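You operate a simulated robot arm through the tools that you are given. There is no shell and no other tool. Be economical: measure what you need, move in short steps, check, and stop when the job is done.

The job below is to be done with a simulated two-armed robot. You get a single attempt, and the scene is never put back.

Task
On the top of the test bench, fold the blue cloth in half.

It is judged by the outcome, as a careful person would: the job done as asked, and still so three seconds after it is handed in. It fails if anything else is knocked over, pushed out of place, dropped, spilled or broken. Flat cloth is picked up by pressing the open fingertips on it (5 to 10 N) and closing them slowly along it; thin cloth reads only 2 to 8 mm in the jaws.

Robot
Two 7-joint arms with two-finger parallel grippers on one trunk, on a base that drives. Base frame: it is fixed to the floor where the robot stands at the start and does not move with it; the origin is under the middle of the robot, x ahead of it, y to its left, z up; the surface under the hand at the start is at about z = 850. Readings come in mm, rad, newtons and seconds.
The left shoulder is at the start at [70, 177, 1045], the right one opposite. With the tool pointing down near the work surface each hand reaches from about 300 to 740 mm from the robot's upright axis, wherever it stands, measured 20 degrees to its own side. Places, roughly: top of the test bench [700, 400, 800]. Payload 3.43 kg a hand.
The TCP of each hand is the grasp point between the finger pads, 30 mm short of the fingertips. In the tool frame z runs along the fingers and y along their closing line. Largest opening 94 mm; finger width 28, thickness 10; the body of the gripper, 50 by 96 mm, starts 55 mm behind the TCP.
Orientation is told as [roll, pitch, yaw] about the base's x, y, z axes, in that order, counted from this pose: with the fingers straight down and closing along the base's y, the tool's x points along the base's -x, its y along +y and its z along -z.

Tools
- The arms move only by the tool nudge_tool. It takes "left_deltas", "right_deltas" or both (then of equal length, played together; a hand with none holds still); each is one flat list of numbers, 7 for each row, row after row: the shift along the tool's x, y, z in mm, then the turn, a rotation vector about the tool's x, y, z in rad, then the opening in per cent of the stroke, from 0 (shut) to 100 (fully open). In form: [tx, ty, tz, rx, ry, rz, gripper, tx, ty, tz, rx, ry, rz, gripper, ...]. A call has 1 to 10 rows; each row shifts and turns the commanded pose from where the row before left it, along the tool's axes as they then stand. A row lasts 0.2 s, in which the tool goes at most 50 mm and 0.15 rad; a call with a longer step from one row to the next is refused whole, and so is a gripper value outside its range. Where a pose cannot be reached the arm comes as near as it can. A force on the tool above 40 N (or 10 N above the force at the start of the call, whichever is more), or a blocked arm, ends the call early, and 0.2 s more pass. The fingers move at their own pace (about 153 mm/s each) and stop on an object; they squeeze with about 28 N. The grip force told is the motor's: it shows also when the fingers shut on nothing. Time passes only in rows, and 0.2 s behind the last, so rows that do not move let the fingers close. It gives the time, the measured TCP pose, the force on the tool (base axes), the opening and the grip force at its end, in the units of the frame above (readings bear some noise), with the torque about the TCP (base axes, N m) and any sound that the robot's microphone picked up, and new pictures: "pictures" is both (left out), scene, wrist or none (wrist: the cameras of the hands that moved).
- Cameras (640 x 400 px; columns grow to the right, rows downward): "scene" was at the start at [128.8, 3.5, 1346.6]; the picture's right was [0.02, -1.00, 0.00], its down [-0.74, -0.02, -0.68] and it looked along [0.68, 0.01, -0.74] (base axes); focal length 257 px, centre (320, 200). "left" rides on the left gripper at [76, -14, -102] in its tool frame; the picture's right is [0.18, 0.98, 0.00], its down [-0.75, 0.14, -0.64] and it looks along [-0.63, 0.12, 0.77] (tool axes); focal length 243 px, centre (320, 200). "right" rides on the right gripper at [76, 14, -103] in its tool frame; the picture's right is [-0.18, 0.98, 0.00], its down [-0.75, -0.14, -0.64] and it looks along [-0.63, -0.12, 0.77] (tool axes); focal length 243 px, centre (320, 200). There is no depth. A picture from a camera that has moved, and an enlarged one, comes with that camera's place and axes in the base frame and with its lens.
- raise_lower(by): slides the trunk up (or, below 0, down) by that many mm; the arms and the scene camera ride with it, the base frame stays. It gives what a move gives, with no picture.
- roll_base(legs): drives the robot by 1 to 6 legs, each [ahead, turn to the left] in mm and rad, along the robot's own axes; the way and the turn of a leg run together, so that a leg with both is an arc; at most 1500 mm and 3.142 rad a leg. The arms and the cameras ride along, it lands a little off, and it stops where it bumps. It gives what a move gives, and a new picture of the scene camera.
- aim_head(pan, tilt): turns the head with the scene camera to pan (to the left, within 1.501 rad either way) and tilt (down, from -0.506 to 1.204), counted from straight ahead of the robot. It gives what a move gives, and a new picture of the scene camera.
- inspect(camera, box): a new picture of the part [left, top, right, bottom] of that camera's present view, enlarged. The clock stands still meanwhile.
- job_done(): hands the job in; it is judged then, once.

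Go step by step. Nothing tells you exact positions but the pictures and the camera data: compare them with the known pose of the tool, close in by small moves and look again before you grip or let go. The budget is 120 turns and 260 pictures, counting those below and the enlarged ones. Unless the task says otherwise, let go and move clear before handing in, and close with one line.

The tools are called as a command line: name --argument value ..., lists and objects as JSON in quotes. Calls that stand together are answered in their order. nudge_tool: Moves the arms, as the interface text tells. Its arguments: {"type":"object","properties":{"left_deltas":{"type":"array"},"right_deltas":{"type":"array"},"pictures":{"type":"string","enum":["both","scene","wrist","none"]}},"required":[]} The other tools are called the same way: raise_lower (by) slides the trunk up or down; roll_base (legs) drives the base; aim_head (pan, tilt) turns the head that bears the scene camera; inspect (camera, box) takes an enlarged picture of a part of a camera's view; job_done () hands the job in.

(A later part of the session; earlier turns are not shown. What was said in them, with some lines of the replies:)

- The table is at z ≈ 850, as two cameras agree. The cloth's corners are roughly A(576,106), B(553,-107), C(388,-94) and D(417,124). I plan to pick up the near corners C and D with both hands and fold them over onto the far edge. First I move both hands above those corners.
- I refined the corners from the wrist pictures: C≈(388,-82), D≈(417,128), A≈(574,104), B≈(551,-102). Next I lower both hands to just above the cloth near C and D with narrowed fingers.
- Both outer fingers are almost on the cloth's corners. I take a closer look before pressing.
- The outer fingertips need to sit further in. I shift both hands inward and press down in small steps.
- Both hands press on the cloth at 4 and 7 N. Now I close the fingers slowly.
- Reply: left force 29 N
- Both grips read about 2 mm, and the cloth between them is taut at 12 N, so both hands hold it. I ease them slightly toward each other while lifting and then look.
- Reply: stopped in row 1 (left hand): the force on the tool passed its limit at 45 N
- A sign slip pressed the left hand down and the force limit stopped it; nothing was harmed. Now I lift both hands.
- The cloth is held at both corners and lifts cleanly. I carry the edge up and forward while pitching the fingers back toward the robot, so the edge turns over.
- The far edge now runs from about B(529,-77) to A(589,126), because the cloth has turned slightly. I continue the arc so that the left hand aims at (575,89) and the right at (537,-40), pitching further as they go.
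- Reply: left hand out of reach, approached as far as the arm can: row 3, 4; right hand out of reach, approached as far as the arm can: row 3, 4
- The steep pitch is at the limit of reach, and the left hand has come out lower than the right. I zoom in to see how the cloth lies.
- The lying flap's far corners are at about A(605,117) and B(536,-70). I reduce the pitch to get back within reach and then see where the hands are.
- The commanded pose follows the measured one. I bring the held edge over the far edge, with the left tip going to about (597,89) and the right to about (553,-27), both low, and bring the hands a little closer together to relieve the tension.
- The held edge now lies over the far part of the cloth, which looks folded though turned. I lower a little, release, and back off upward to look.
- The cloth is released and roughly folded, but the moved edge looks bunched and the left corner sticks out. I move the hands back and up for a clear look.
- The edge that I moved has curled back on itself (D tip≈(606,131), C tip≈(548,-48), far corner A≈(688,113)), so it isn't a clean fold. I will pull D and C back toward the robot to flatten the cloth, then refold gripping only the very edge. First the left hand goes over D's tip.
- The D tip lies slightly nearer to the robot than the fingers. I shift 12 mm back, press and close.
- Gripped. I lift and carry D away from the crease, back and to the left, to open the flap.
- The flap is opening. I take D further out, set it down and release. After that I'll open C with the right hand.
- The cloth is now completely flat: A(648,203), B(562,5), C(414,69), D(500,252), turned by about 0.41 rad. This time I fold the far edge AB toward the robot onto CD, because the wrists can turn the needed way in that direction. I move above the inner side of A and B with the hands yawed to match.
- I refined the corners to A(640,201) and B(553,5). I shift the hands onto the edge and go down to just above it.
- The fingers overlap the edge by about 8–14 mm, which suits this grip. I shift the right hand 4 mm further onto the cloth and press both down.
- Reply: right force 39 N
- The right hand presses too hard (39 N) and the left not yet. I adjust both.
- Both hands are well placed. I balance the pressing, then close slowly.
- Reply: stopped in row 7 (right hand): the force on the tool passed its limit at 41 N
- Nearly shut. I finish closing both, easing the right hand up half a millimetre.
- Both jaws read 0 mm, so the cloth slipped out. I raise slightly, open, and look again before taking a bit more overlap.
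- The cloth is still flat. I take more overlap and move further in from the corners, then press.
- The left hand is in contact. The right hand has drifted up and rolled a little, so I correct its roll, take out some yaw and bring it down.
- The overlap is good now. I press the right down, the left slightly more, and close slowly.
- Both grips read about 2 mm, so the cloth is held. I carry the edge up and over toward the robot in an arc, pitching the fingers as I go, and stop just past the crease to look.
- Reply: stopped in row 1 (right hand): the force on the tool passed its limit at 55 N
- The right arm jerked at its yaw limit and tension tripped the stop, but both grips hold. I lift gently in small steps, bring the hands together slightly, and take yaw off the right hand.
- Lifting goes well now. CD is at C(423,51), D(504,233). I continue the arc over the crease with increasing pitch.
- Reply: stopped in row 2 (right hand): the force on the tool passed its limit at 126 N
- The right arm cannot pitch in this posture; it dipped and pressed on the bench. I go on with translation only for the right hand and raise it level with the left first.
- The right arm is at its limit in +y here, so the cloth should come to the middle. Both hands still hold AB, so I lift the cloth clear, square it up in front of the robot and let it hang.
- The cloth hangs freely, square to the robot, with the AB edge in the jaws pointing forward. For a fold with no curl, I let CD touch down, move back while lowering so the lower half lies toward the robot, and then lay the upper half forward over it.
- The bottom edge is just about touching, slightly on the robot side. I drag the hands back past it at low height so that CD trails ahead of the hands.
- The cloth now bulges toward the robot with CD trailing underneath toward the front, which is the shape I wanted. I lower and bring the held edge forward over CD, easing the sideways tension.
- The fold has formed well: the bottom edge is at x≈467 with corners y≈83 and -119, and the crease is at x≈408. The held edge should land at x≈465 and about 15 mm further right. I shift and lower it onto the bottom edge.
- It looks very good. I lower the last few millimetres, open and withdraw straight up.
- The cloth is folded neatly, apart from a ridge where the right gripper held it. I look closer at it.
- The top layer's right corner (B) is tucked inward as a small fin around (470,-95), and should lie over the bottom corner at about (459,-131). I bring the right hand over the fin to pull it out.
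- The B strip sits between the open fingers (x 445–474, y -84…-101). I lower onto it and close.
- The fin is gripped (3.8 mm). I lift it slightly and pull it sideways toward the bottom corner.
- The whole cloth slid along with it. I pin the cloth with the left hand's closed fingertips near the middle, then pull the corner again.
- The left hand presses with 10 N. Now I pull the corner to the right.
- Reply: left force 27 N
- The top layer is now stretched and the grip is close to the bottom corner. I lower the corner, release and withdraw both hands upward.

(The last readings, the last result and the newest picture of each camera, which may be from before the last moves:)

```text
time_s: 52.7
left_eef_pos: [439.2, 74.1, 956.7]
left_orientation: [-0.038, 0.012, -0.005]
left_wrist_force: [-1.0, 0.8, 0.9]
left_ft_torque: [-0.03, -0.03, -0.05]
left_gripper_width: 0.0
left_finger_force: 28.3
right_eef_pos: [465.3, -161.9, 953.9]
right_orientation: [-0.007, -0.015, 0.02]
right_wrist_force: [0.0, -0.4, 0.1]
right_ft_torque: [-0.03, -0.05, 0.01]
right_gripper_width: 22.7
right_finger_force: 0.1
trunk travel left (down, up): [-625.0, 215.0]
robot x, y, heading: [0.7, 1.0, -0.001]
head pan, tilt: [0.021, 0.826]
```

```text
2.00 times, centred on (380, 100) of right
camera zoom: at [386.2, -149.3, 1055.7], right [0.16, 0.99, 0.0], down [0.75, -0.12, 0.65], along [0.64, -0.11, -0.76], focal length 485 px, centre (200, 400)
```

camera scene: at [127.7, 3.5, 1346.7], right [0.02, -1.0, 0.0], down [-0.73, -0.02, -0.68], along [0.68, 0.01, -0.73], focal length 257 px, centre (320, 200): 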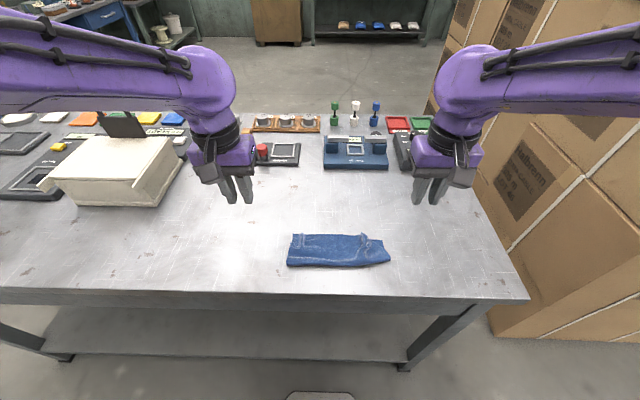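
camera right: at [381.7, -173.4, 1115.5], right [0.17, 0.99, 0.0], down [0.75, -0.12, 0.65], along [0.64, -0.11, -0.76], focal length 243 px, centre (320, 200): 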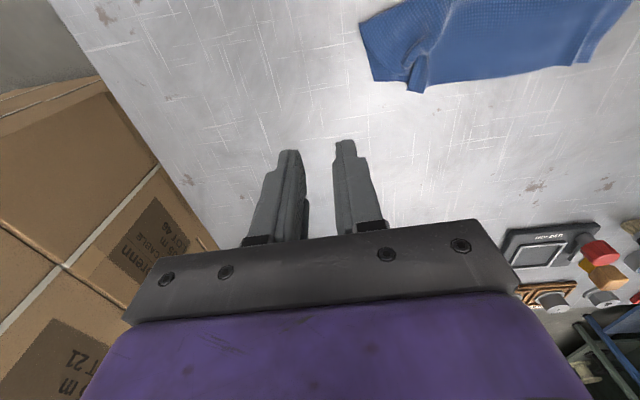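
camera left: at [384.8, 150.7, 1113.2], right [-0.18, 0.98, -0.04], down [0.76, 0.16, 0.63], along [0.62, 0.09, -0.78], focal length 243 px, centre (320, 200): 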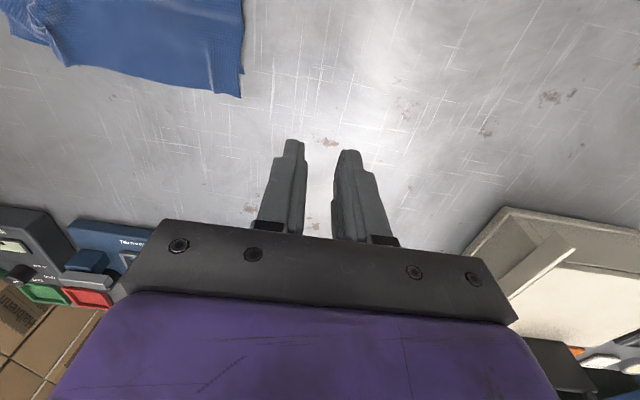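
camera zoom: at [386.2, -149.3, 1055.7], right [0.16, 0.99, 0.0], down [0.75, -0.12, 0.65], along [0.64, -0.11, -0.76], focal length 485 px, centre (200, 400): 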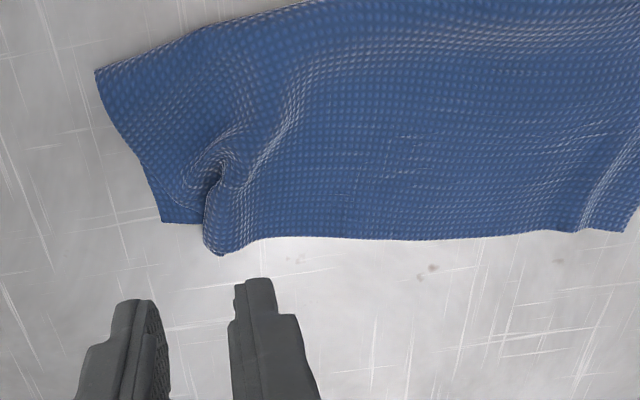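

This is better. I take a closer look at the remaining tuck at the right corner and the alignment at the left.

inspect --camera "right" --box '[260, 20, 380, 140]'

inspect --camera "scene" --box '[370, 225, 420, 270]'

inspect --camera "left" --box '[100, 0, 420, 200]'

```text
3.33 times, centred on (320, 80) of right
camera zoom: at [386.2, -149.3, 1055.7], right [0.16, 0.99, 0.0], down [0.75, -0.12, 0.65], along [0.64, -0.11, -0.76], focal length 809 px, centre (320, 600)
```

zoom: 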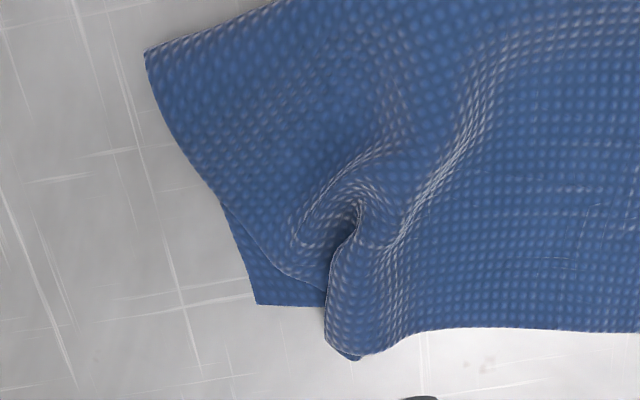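

```text
8.89 times, centred on (395, 248) of scene
camera zoom: at [127.3, 5.1, 1346.7], right [0.02, -1.0, 0.0], down [-0.73, -0.02, -0.68], along [0.68, 0.01, -0.73], focal length 2288 px, centre (-347, -222)
```

zoom: 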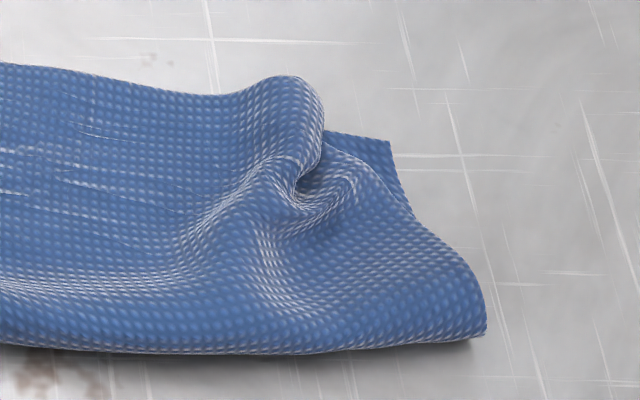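

```text
2.00 times, centred on (260, 100) of left
camera zoom: at [365.2, 65.2, 1061.5], right [-0.18, 0.98, -0.04], down [0.76, 0.16, 0.63], along [0.62, 0.09, -0.78], focal length 485 px, centre (440, 400)
```

zoom: 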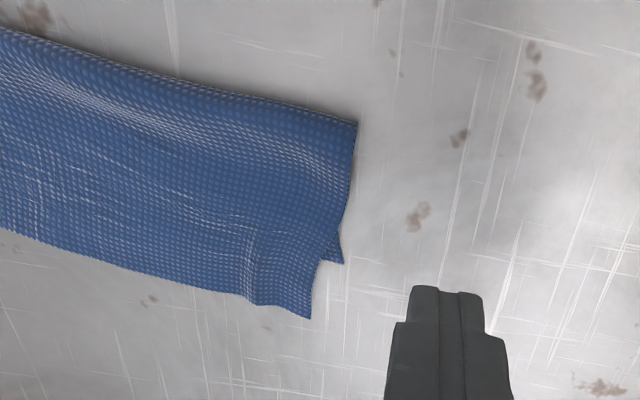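

The top layer's right corner is tucked under in a small roll at about (460,-151). I pinch the top of the roll, lift so the corner hangs free, and set it down moving left so the corner lands outward.

nudge_tool --right_deltas '[4, 11, 20, 0, 0, 0, 30, 1, 0, 25, 0, 0, 0, 30, 0, 0, 18, 0, 0, 0, 30, 0, 0, 2, 0, 0, 0, 24, 0, 0, 0, 0, 0, 0, 16, 0, 0, 0, 0, 0, 0, 8, 0, 0, 0, 0, 0, 0, 0, 0, 0, 0, 0, 0, 0, 0]' --pictures "none"

inspect --camera "right" --box '[200, 40, 440, 190]'

```text
time_s: 54.5
left_eef_pos: [442.2, 72.6, 957.9]
left_orientation: [-0.039, 0.012, -0.004]
left_wrist_force: [-0.3, -0.4, 0.1]
left_ft_torque: [-0.01, 0.01, -0.03]
left_gripper_width: 0.2
left_finger_force: 28.1
right_eef_pos: [461.4, -152.3, 887.7]
right_orientation: [-0.005, -0.012, 0.019]
right_wrist_force: [-0.9, -0.4, 0.7]
right_ft_torque: [0.01, 0.0, -0.01]
right_gripper_width: 3.3
right_finger_force: 27.7
trunk travel left (down, up): [-625.0, 215.0]
robot x, y, heading: [0.6, 0.5, 0.001]
head pan, tilt: [0.021, 0.826]
```

```text
2.67 times, centred on (320, 115) of right
camera zoom: at [382.0, -140.0, 989.3], right [0.16, 0.99, 0.0], down [0.75, -0.12, 0.65], along [0.64, -0.11, -0.76], focal length 647 px, centre (320, 427)
```

zoom: 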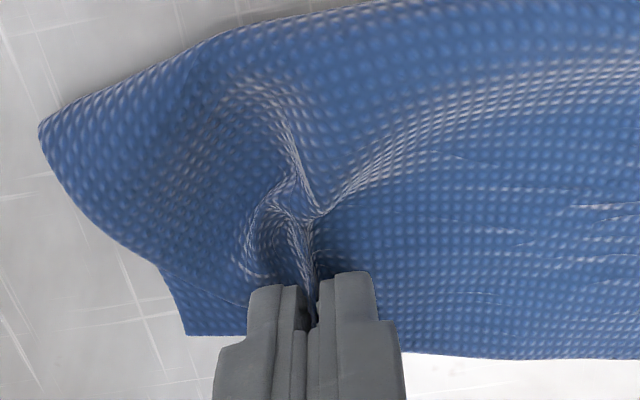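

Gripped (3.3 mm). I lift it 40 mm and look at how the corner hangs.

nudge_tool --right_deltas '[0, 0, -12, 0, 0, 0, 0, 0, 0, -14, 0, 0, 0, 0, 0, 0, -14, 0, 0, 0, 0]' --pictures "none"

inspect --camera "scene" --box '[325, 190, 437, 280]'

inspect --camera "right" --box '[200, 40, 440, 190]'

```text
time_s: 55.3
left_eef_pos: [441.1, 72.3, 956.5]
left_orientation: [-0.039, 0.013, -0.004]
left_wrist_force: [0.1, -0.4, 0.3]
left_ft_torque: [-0.01, -0.01, -0.02]
left_gripper_width: 0.2
left_finger_force: 27.8
right_eef_pos: [459.9, -154.7, 926.4]
right_orientation: [-0.005, -0.013, 0.019]
right_wrist_force: [0.6, 0.1, -0.1]
right_ft_torque: [0.0, -0.03, 0.01]
right_gripper_width: 3.4
right_finger_force: 27.7
trunk travel left (down, up): [-625.0, 215.0]
robot x, y, heading: [0.3, 1.9, 0.002]
head pan, tilt: [0.021, 0.826]
```

```text
4.44 times, centred on (381, 235) of scene
camera zoom: at [128.5, 3.5, 1346.6], right [0.02, -1.0, 0.0], down [-0.73, -0.02, -0.68], along [0.68, 0.01, -0.74], focal length 1144 px, centre (49, 44)
```

zoom: 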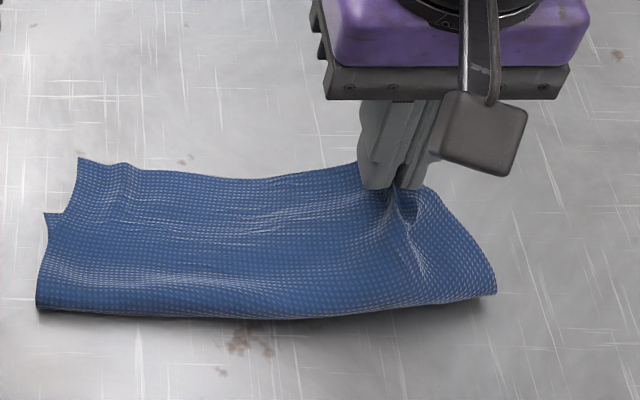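

```text
2.67 times, centred on (320, 115) of right
camera zoom: at [381.2, -140.4, 1029.5], right [0.16, 0.99, 0.0], down [0.75, -0.12, 0.65], along [0.64, -0.11, -0.76], focal length 647 px, centre (320, 427)
```

zoom: 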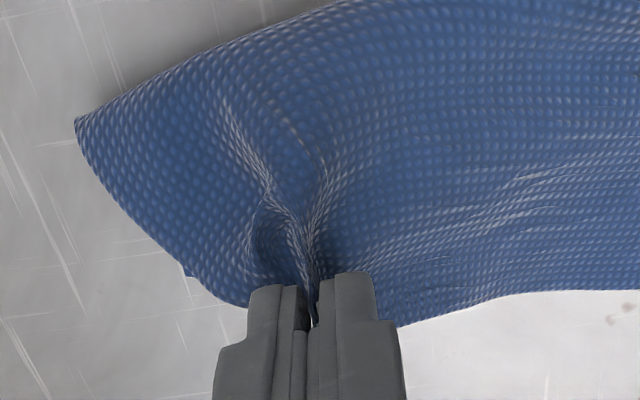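

The top corner lifts cleanly by itself. I shift it a bit toward the corner and release it from this height so the tuck can open as it falls.

nudge_tool --right_deltas '[0, -8, 0, 0, 0, 0, 0, 0, 0, 0, 0, 0, 0, 50, 0, 0, 0, 0, 0, 0, 50, 0, 0, 0, 0, 0, 0, 50, 0, 0, -30, 0, 0, 0, 50, 0, -10, -30, 0, 0, 0, 50]' --pictures "none"

inspect --camera "scene" --box '[285, 190, 429, 280]'

inspect --camera "right" --box '[220, 0, 460, 150]'

```text
time_s: 56.7
left_eef_pos: [440.7, 71.6, 957.8]
left_orientation: [-0.037, 0.012, -0.003]
left_wrist_force: [-0.9, 0.4, -0.9]
left_ft_torque: [-0.01, -0.01, 0.0]
left_gripper_width: 0.0
left_finger_force: 28.1
right_eef_pos: [459.4, -170.3, 987.7]
right_orientation: [-0.003, -0.014, 0.019]
right_wrist_force: [0.1, 0.4, -0.2]
right_ft_torque: [0.02, -0.04, 0.04]
right_gripper_width: 47.0
right_finger_force: 0.1
trunk travel left (down, up): [-625.0, 215.0]
robot x, y, heading: [-3.5, -0.5, 0.003]
head pan, tilt: [0.021, 0.826]
```

```text
4.44 times, centred on (357, 235) of scene
camera zoom: at [128.3, 2.9, 1346.6], right [0.02, -1.0, 0.0], down [-0.73, -0.02, -0.68], along [0.68, 0.01, -0.73], focal length 1144 px, centre (156, 44)
```

zoom: 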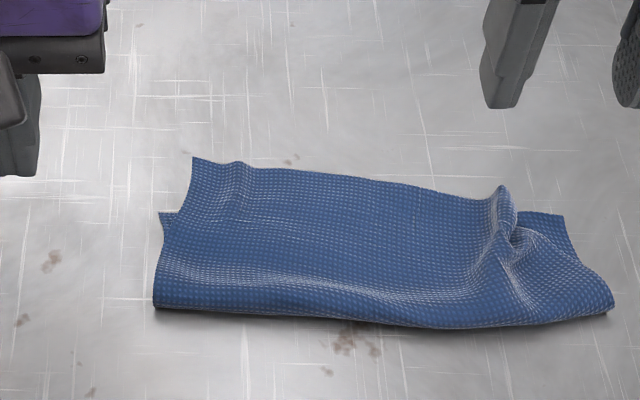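

```text
2.67 times, centred on (340, 75) of right
camera zoom: at [380.7, -157.9, 1089.6], right [0.17, 0.99, 0.0], down [0.75, -0.12, 0.65], along [0.64, -0.11, -0.76], focal length 647 px, centre (267, 533)
```

zoom: 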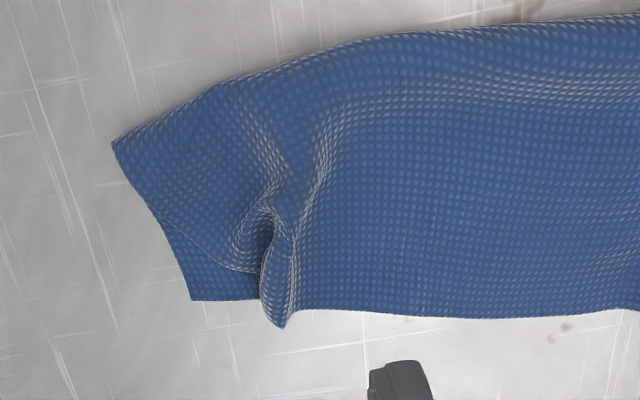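

A small fin remains. The top layer's side edge runs diagonally through about (445,-190), so pulling that edge outward should unwind the tuck. I yaw the right hand along that edge and pin the cloth with the left hand.

nudge_tool --right_deltas '[10, -9, 10, 0, 0, 0.13, 20, 0, 0, 10, 0, 0, 0.13, 20, 0, 0, 10, 0, 0, 0.13, 20, 0, 0, 10, 0, 0, 0.13, 20, 0, 0, 10, 0, 0, 0.13, 20, 0, 0, 10, 0, 0, 0, 20, 0, 0, 10, 0, 0, 0, 20, 0, 0, 0, 0, 0, 0, 20]' --left_deltas '[0, -30, 0, 0, 0, 0, 0, 0, -30, 0, 0, 0, 0, 0, 0, -30, 0, 0, 0, 0, 0, 0, -30, 10, 0, 0, 0, 0, 0, 0, 20, 0, 0, 0, 0, 0, 0, 20, 0, 0, 0, 0, 0, 0, 15, 0, 0, 0, 0, 0, 0, 5, 0, 0, 0, 0]' --pictures "none"

inspect --camera "right" --box '[200, 40, 440, 190]'

inspect --camera "scene" --box '[285, 190, 445, 290]'

```text
time_s: 58.5
left_eef_pos: [445.9, -53.2, 909.2]
left_orientation: [-0.073, -0.008, 0.008]
left_wrist_force: [0.1, 0.0, -0.7]
left_ft_torque: [0.01, 0.04, 0.04]
left_gripper_width: 0.0
left_finger_force: 28.5
right_eef_pos: [451.6, -179.4, 917.8]
right_orientation: [0.005, -0.013, -0.63]
right_wrist_force: [0.4, -1.2, 0.8]
right_ft_torque: [0.01, -0.02, 0.0]
right_gripper_width: 18.4
right_finger_force: 0.1
trunk travel left (down, up): [-625.0, 215.0]
robot x, y, heading: [0.3, 1.2, 0.001]
head pan, tilt: [0.021, 0.826]
```

```text
2.67 times, centred on (320, 115) of right
camera zoom: at [396.1, -123.2, 1019.1], right [0.73, 0.69, 0.01], down [0.52, -0.55, 0.65], along [0.45, -0.47, -0.76], focal length 647 px, centre (320, 427)
```

zoom: 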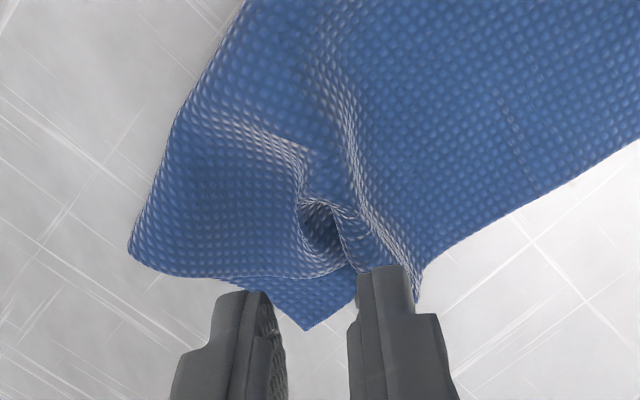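

```text
4.00 times, centred on (365, 240) of scene
camera zoom: at [128.6, 3.6, 1346.6], right [0.02, -1.0, 0.0], down [-0.73, -0.02, -0.68], along [0.68, 0.01, -0.74], focal length 1029 px, centre (140, 40)
```

zoom: 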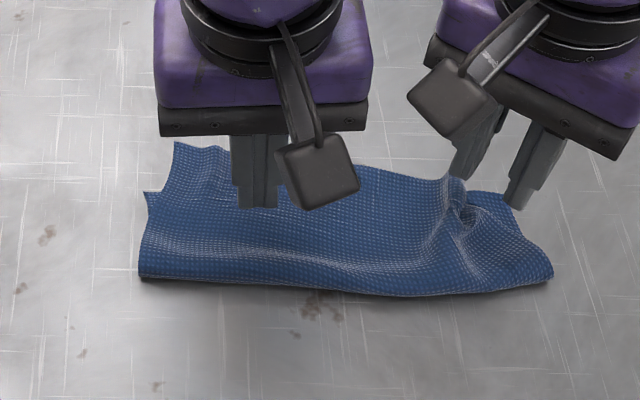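

I position the right hand over the side edge and lower both hands: the left to pin, the right to pinch.

nudge_tool --right_deltas '[4, -8, 10, 0, 0, 0, 20, 4, -7, 10, 0, 0, 0, 20, 0, 0, 10, 0, 0, 0, 20, 0, 0, 3, 0, 0, 0, 20]' --left_deltas '[0, 0, 10, 0, 0, 0, 0, 0, 0, 10, 0, 0, 0, 0, 0, 0, 5, 0, 0, 0, 0, 0, 0, 2, 0, 0, 0, 0]' --pictures "none"

inspect --camera "right" --box '[200, 40, 440, 190]'

```text
time_s: 59.7
left_eef_pos: [454.0, -51.0, 893.2]
left_orientation: [-0.111, -0.007, 0.033]
left_wrist_force: [-1.3, 0.0, 0.3]
left_ft_torque: [-0.04, 0.0, 0.0]
left_gripper_width: 0.0
left_finger_force: 28.3
right_eef_pos: [435.4, -187.8, 883.2]
right_orientation: [0.005, -0.014, -0.63]
right_wrist_force: [-0.4, -0.2, 0.9]
right_ft_torque: [0.03, 0.01, 0.0]
right_gripper_width: 18.6
right_finger_force: 0.1
trunk travel left (down, up): [-625.0, 215.0]
robot x, y, heading: [2.3, -4.4, -0.005]
head pan, tilt: [0.021, 0.826]
stopped in row 4 (left hand): the arm was blocked; the commanded pose is now the measured one
```

```text
2.67 times, centred on (320, 115) of right
camera zoom: at [380.1, -131.5, 985.8], right [0.73, 0.69, 0.01], down [0.52, -0.55, 0.65], along [0.45, -0.47, -0.76], focal length 647 px, centre (320, 427)
```

zoom: 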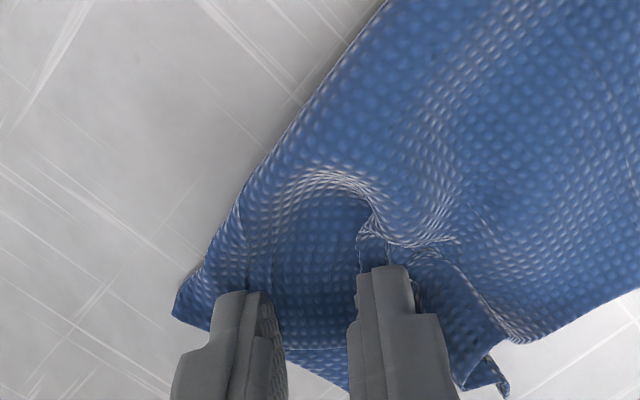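

The left hand is at its reach limit, so I bring it back 25 mm before pressing. The right hand goes 8 mm outward so that it takes only the edge.

nudge_tool --left_deltas '[5, 15, -6, -0.05, 0, 0, 0, 0, 15, 0, -0.05, 0, 0, 0, 0, 0, 8, 0, 0, 0, 0, 0, 0, 6, 0, 0, 0, 0, 0, 0, 2, 0, 0, 0, 0]' --right_deltas '[-4, 0, -2, 0, 0, 0, 20, -4, 0, 0, 0, 0, 0, 20, 0, 0, 2, 0, 0, 0, 20, 0, 0, 0, 0, 0, 0, 20, 0, 0, 0, 0, 0, 0, 20]' --pictures "none"

inspect --camera "right" --box '[200, 40, 440, 190]'

```text
time_s: 60.9
left_eef_pos: [452.5, -21.7, 889.3]
left_orientation: [-0.024, -0.018, 0.036]
left_wrist_force: [0.0, -0.3, 0.8]
left_ft_torque: [0.0, 0.02, -0.01]
left_gripper_width: 0.1
left_finger_force: 28.3
right_eef_pos: [441.9, -193.4, 883.6]
right_orientation: [0.005, -0.013, -0.63]
right_wrist_force: [0.1, 0.4, 0.5]
right_ft_torque: [0.01, -0.02, -0.03]
right_gripper_width: 18.4
right_finger_force: 0.1
trunk travel left (down, up): [-625.0, 215.0]
robot x, y, heading: [2.6, -2.0, -0.001]
head pan, tilt: [0.021, 0.826]
```

```text
2.67 times, centred on (320, 115) of right
camera zoom: at [386.4, -136.2, 985.8], right [0.73, 0.69, 0.01], down [0.52, -0.55, 0.65], along [0.45, -0.47, -0.76], focal length 647 px, centre (320, 427)
```

zoom: 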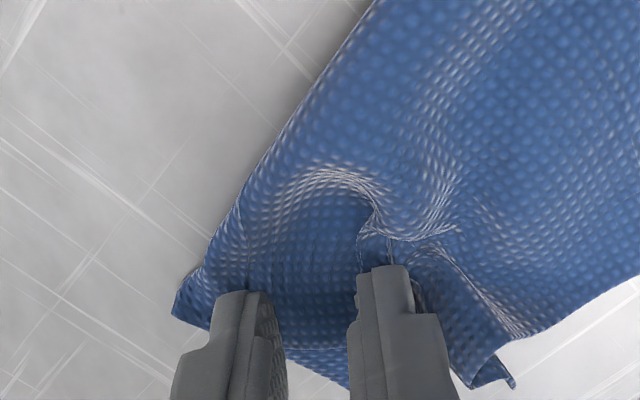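

Good placement. I press the left hand down to pin, press the right and close it.

nudge_tool --left_deltas '[0, 0, 4, 0, 0, 0, 0, 0, 0, 2, 0, 0, 0, 0, 0, 0, 1.5, 0, 0, 0, 0, 0, 0, 0, 0, 0, 0, 0, 0, 0, 0, 0, 0, 0, 0, 0, 0, 0, 0, 0, 0, 0, 0, 0, 0, 0, 0, 0, 0, 0, 0, 0, 0, 0, 0, 0, 0, 0, 0, 0, 0, 0, 0]' --right_deltas '[0, 0, 0.8, 0, 0, 0, 20, 0, 0, 0.7, 0, 0, 0, 20, 0, 0, 0, 0, 0, 0, 17, 0, 0, 0, 0, 0, 0, 14, 0, 0, 0, 0, 0, 0, 11, 0, 0, 0, 0, 0, 0, 8, 0, 0, 0, 0, 0, 0, 4, 0, 0, 0, 0, 0, 0, 0, 0, 0, 0, 0, 0, 0, 0]' --pictures "none"

inspect --camera "right" --box '[200, 40, 440, 190]'

```text
time_s: 62.9
left_eef_pos: [453.2, -19.6, 882.9]
left_orientation: [-0.03, -0.013, 0.046]
left_wrist_force: [1.9, -0.1, 8.3]
left_ft_torque: [0.04, -0.03, -0.02]
left_gripper_width: 0.0
left_finger_force: 27.9
right_eef_pos: [441.4, -192.0, 882.3]
right_orientation: [0.004, -0.015, -0.629]
right_wrist_force: [-0.5, 0.1, 0.6]
right_ft_torque: [0.05, 0.0, 0.0]
right_gripper_width: 0.0
right_finger_force: 28.2
trunk travel left (down, up): [-625.0, 215.0]
robot x, y, heading: [-1.7, 3.9, -0.002]
head pan, tilt: [0.021, 0.826]
```

```text
2.67 times, centred on (320, 115) of right
camera zoom: at [385.3, -135.8, 984.9], right [0.73, 0.69, 0.01], down [0.52, -0.55, 0.65], along [0.45, -0.47, -0.76], focal length 647 px, centre (320, 427)
```

zoom: 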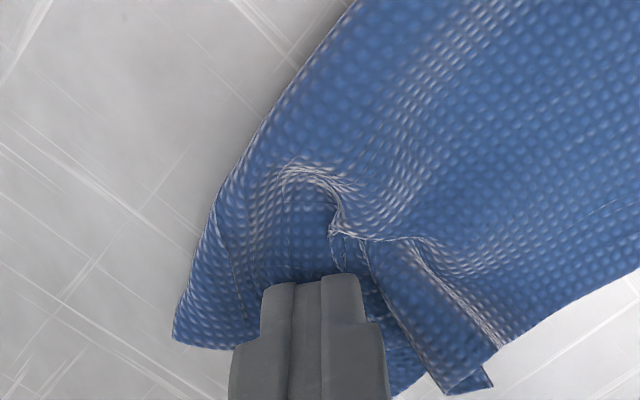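

It didn't grip, but the fingertips do drag the top layer by friction. I press lightly and slide it outward while the left hand pins.

nudge_tool --right_deltas '[0, 0, 1.2, 0, 0, 0, 0, 0, 0, 0.5, 0, 0, 0, 0, -4, -2, 0, 0, 0, 0, 0, -4, -3, 0, 0, 0, 0, 0, -4, -3, 0, 0, 0, 0, 0, -4, -3, 0, 0, 0, 0, 0, -4, -3, 0, 0, 0, 0, 0, -4, -3, 0, 0, 0, 0, 0]' --pictures "none"

inspect --camera "right" --box '[200, 40, 440, 190]'

inspect --camera "scene" --box '[285, 190, 445, 290]'

```text
time_s: 64.7
left_eef_pos: [450.6, -19.2, 882.1]
left_orientation: [-0.034, -0.012, 0.046]
left_wrist_force: [2.0, -4.5, 19.4]
left_ft_torque: [-0.02, 0.0, 0.04]
left_gripper_width: 0.0
left_finger_force: 28.4
right_eef_pos: [448.6, -220.5, 881.5]
right_orientation: [0.002, -0.015, -0.631]
right_wrist_force: [-1.1, 7.5, 11.6]
right_ft_torque: [0.26, 0.1, -0.07]
right_gripper_width: 0.0
right_finger_force: 27.7
trunk travel left (down, up): [-625.0, 215.0]
robot x, y, heading: [3.5, 1.8, -0.0]
head pan, tilt: [0.021, 0.826]
```

```text
2.67 times, centred on (320, 115) of right
camera zoom: at [393.3, -163.1, 983.9], right [0.73, 0.69, 0.01], down [0.52, -0.55, 0.65], along [0.45, -0.47, -0.76], focal length 647 px, centre (320, 427)
```

zoom: 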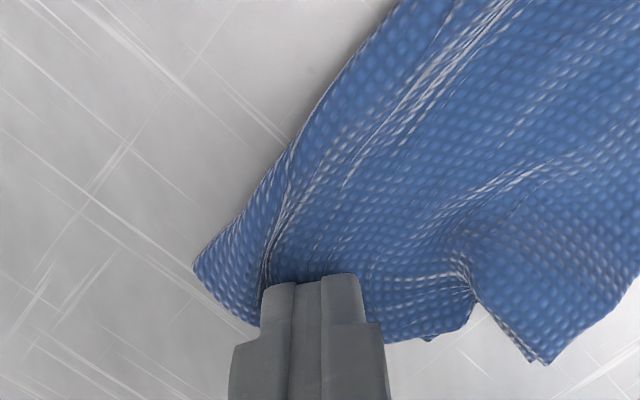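

```text
4.00 times, centred on (365, 240) of scene
camera zoom: at [125.5, 4.6, 1347.0], right [0.02, -1.0, 0.0], down [-0.73, -0.02, -0.68], along [0.68, 0.01, -0.73], focal length 1029 px, centre (140, 40)
```

zoom: 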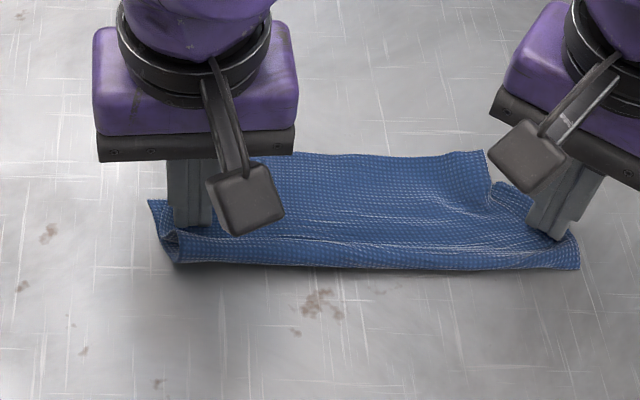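

That unwound the tuck, and corner B now lies out flat. I lift both hands straight up and look.

nudge_tool --right_deltas '[0, 0, -15, 0, 0, 0, 0, 0, 0, -30, 0, 0, 0, 0, -10, -30, -30, 0, 0, -0.1, 0, 0, -30, -20, 0, 0, -0.1, 0]' --left_deltas '[0, 0, -15, 0, 0, 0, 0, 0, 0, -30, 0, 0, 0, 0, 0, 35, -30, 0, 0, 0, 0, 0, 45, -20, 0, 0, 0, 0]' --pictures "none"

inspect --camera "scene" --box '[285, 190, 445, 290]'

inspect --camera "right" --box '[220, 0, 640, 240]'

inspect --camera "left" --box '[0, 0, 420, 240]'

```text
time_s: 65.7
left_eef_pos: [443.4, 66.0, 966.6]
left_orientation: [-0.009, -0.005, 0.028]
left_wrist_force: [0.2, 1.2, -0.1]
left_ft_torque: [-0.08, 0.0, 0.01]
left_gripper_width: 0.5
left_finger_force: 27.9
right_eef_pos: [425.5, -271.0, 977.7]
right_orientation: [0.0, -0.015, -0.429]
right_wrist_force: [-0.3, 1.3, 0.5]
right_ft_torque: [-0.05, -0.02, 0.01]
right_gripper_width: 0.0
right_finger_force: 27.8
trunk travel left (down, up): [-625.0, 215.0]
robot x, y, heading: [-3.4, 1.7, 0.004]
head pan, tilt: [0.021, 0.826]
```

```text
4.00 times, centred on (365, 240) of scene
camera zoom: at [127.9, 9.5, 1346.6], right [0.02, -1.0, 0.0], down [-0.73, -0.02, -0.68], along [0.68, 0.01, -0.73], focal length 1029 px, centre (140, 40)
```

zoom: 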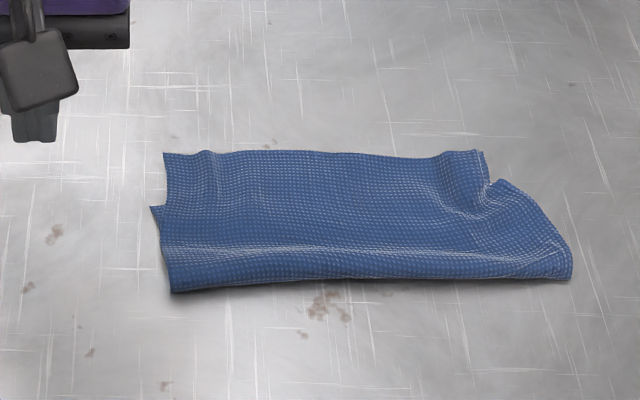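

```text
1.52 times, centred on (430, 120) of right
camera zoom: at [359.3, -226.3, 1080.0], right [0.58, 0.82, 0.0], down [0.62, -0.44, 0.65], along [0.54, -0.37, -0.76], focal length 370 px, centre (152, 322)
```

zoom: 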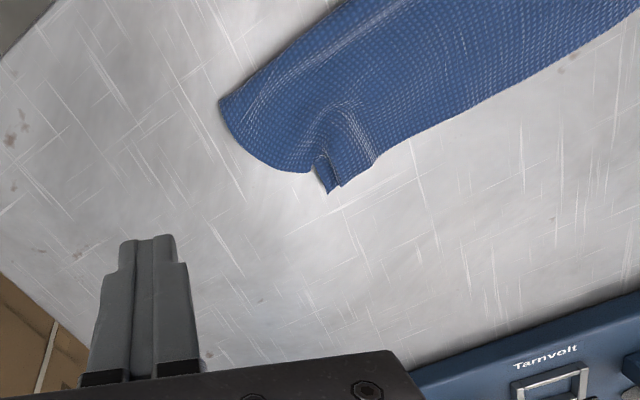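

```text
1.52 times, centred on (210, 120) of left
camera zoom: at [367.5, 50.1, 1068.8], right [-0.21, 0.98, -0.01], down [0.75, 0.17, 0.65], along [0.63, 0.13, -0.76], focal length 370 px, centre (488, 322)
```

zoom: 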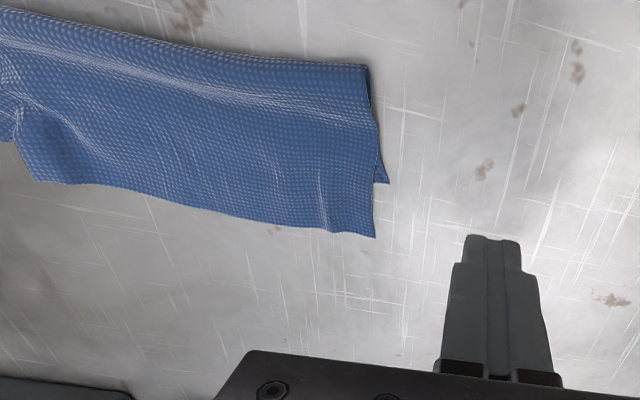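

It is much flatter now. One closer look at the right corner.

inspect --camera "right" --box '[360, 40, 500, 140]'

inspect --camera "scene" --box '[385, 220, 435, 265]'

```text
4.00 times, centred on (430, 90) of right
camera zoom: at [359.3, -226.3, 1080.0], right [0.58, 0.82, 0.0], down [0.62, -0.44, 0.65], along [0.54, -0.37, -0.76], focal length 970 px, centre (-120, 640)
```

zoom: 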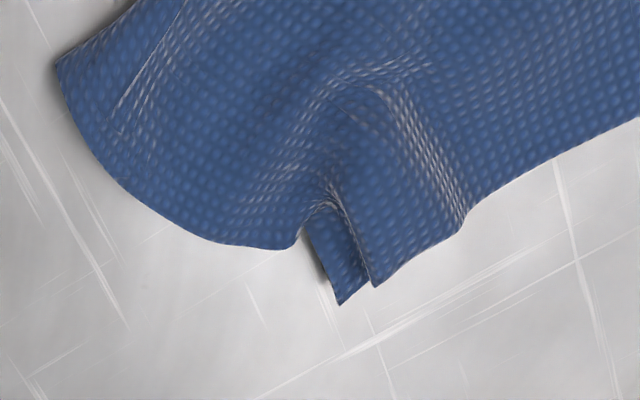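

```text
8.89 times, centred on (410, 242) of scene
camera zoom: at [127.9, 9.5, 1346.6], right [0.02, -1.0, 0.0], down [-0.73, -0.02, -0.68], along [0.68, 0.01, -0.73], focal length 2288 px, centre (-480, -178)
```

zoom: 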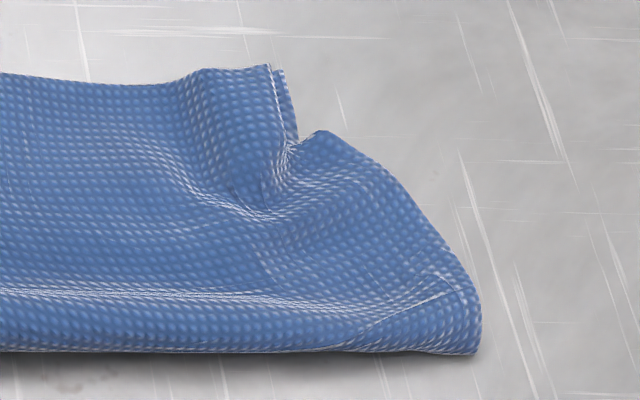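

Both right-hand corners now coincide and the cloth lies folded in half, with no change to the other items. I back the hands well clear.

nudge_tool --left_deltas '[0, 40, -20, 0, 0, 0, 0, 0, 40, -20, 0, 0, 0, 0, 0, 30, -20, 0, 0, 0, 0]' --right_deltas '[0, -20, -20, 0, 0, 0, 0, 0, -20, -20, 0, 0, 0, 0, 0, 0, -20, 0, 0, 0, 0]' --pictures "scene"

```text
time_s: 66.5
left_eef_pos: [439.2, 172.7, 1024.9]
left_orientation: [-0.005, -0.005, 0.028]
left_wrist_force: [-0.5, 1.1, 0.2]
left_ft_torque: [-0.01, 0.01, 0.01]
left_gripper_width: 0.0
left_finger_force: 28.0
right_eef_pos: [420.5, -317.9, 1032.6]
right_orientation: [0.016, -0.012, -0.432]
right_wrist_force: [0.0, 0.5, 0.2]
right_ft_torque: [0.01, 0.0, 0.02]
right_gripper_width: 0.2
right_finger_force: 27.9
right hand out of reach, approached as far as the arm can: row 1, 2, 3
trunk travel left (down, up): [-625.0, 215.0]
robot x, y, heading: [1.3, 0.4, 0.0]
head pan, tilt: [0.021, 0.826]
camera scene: at [129.2, 6.1, 1346.5], right [0.02, -1.0, 0.0], down [-0.74, -0.02, -0.68], along [0.68, 0.01, -0.74], focal length 257 px, centre (320, 200)
```

scene: 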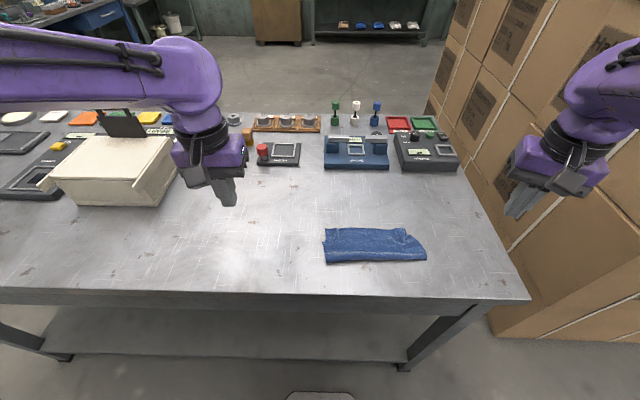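

The cloth lies folded in half on the bench, everything else is in place and the hands are clear. I hand the job in.

job_done

```text
The job is handed in.
```

The blue cloth lies folded in half on the bench: the right-hand corners meet with a small tuck left there, the left-hand corners are about 25 mm apart, and nothing else was visibly disturbed.
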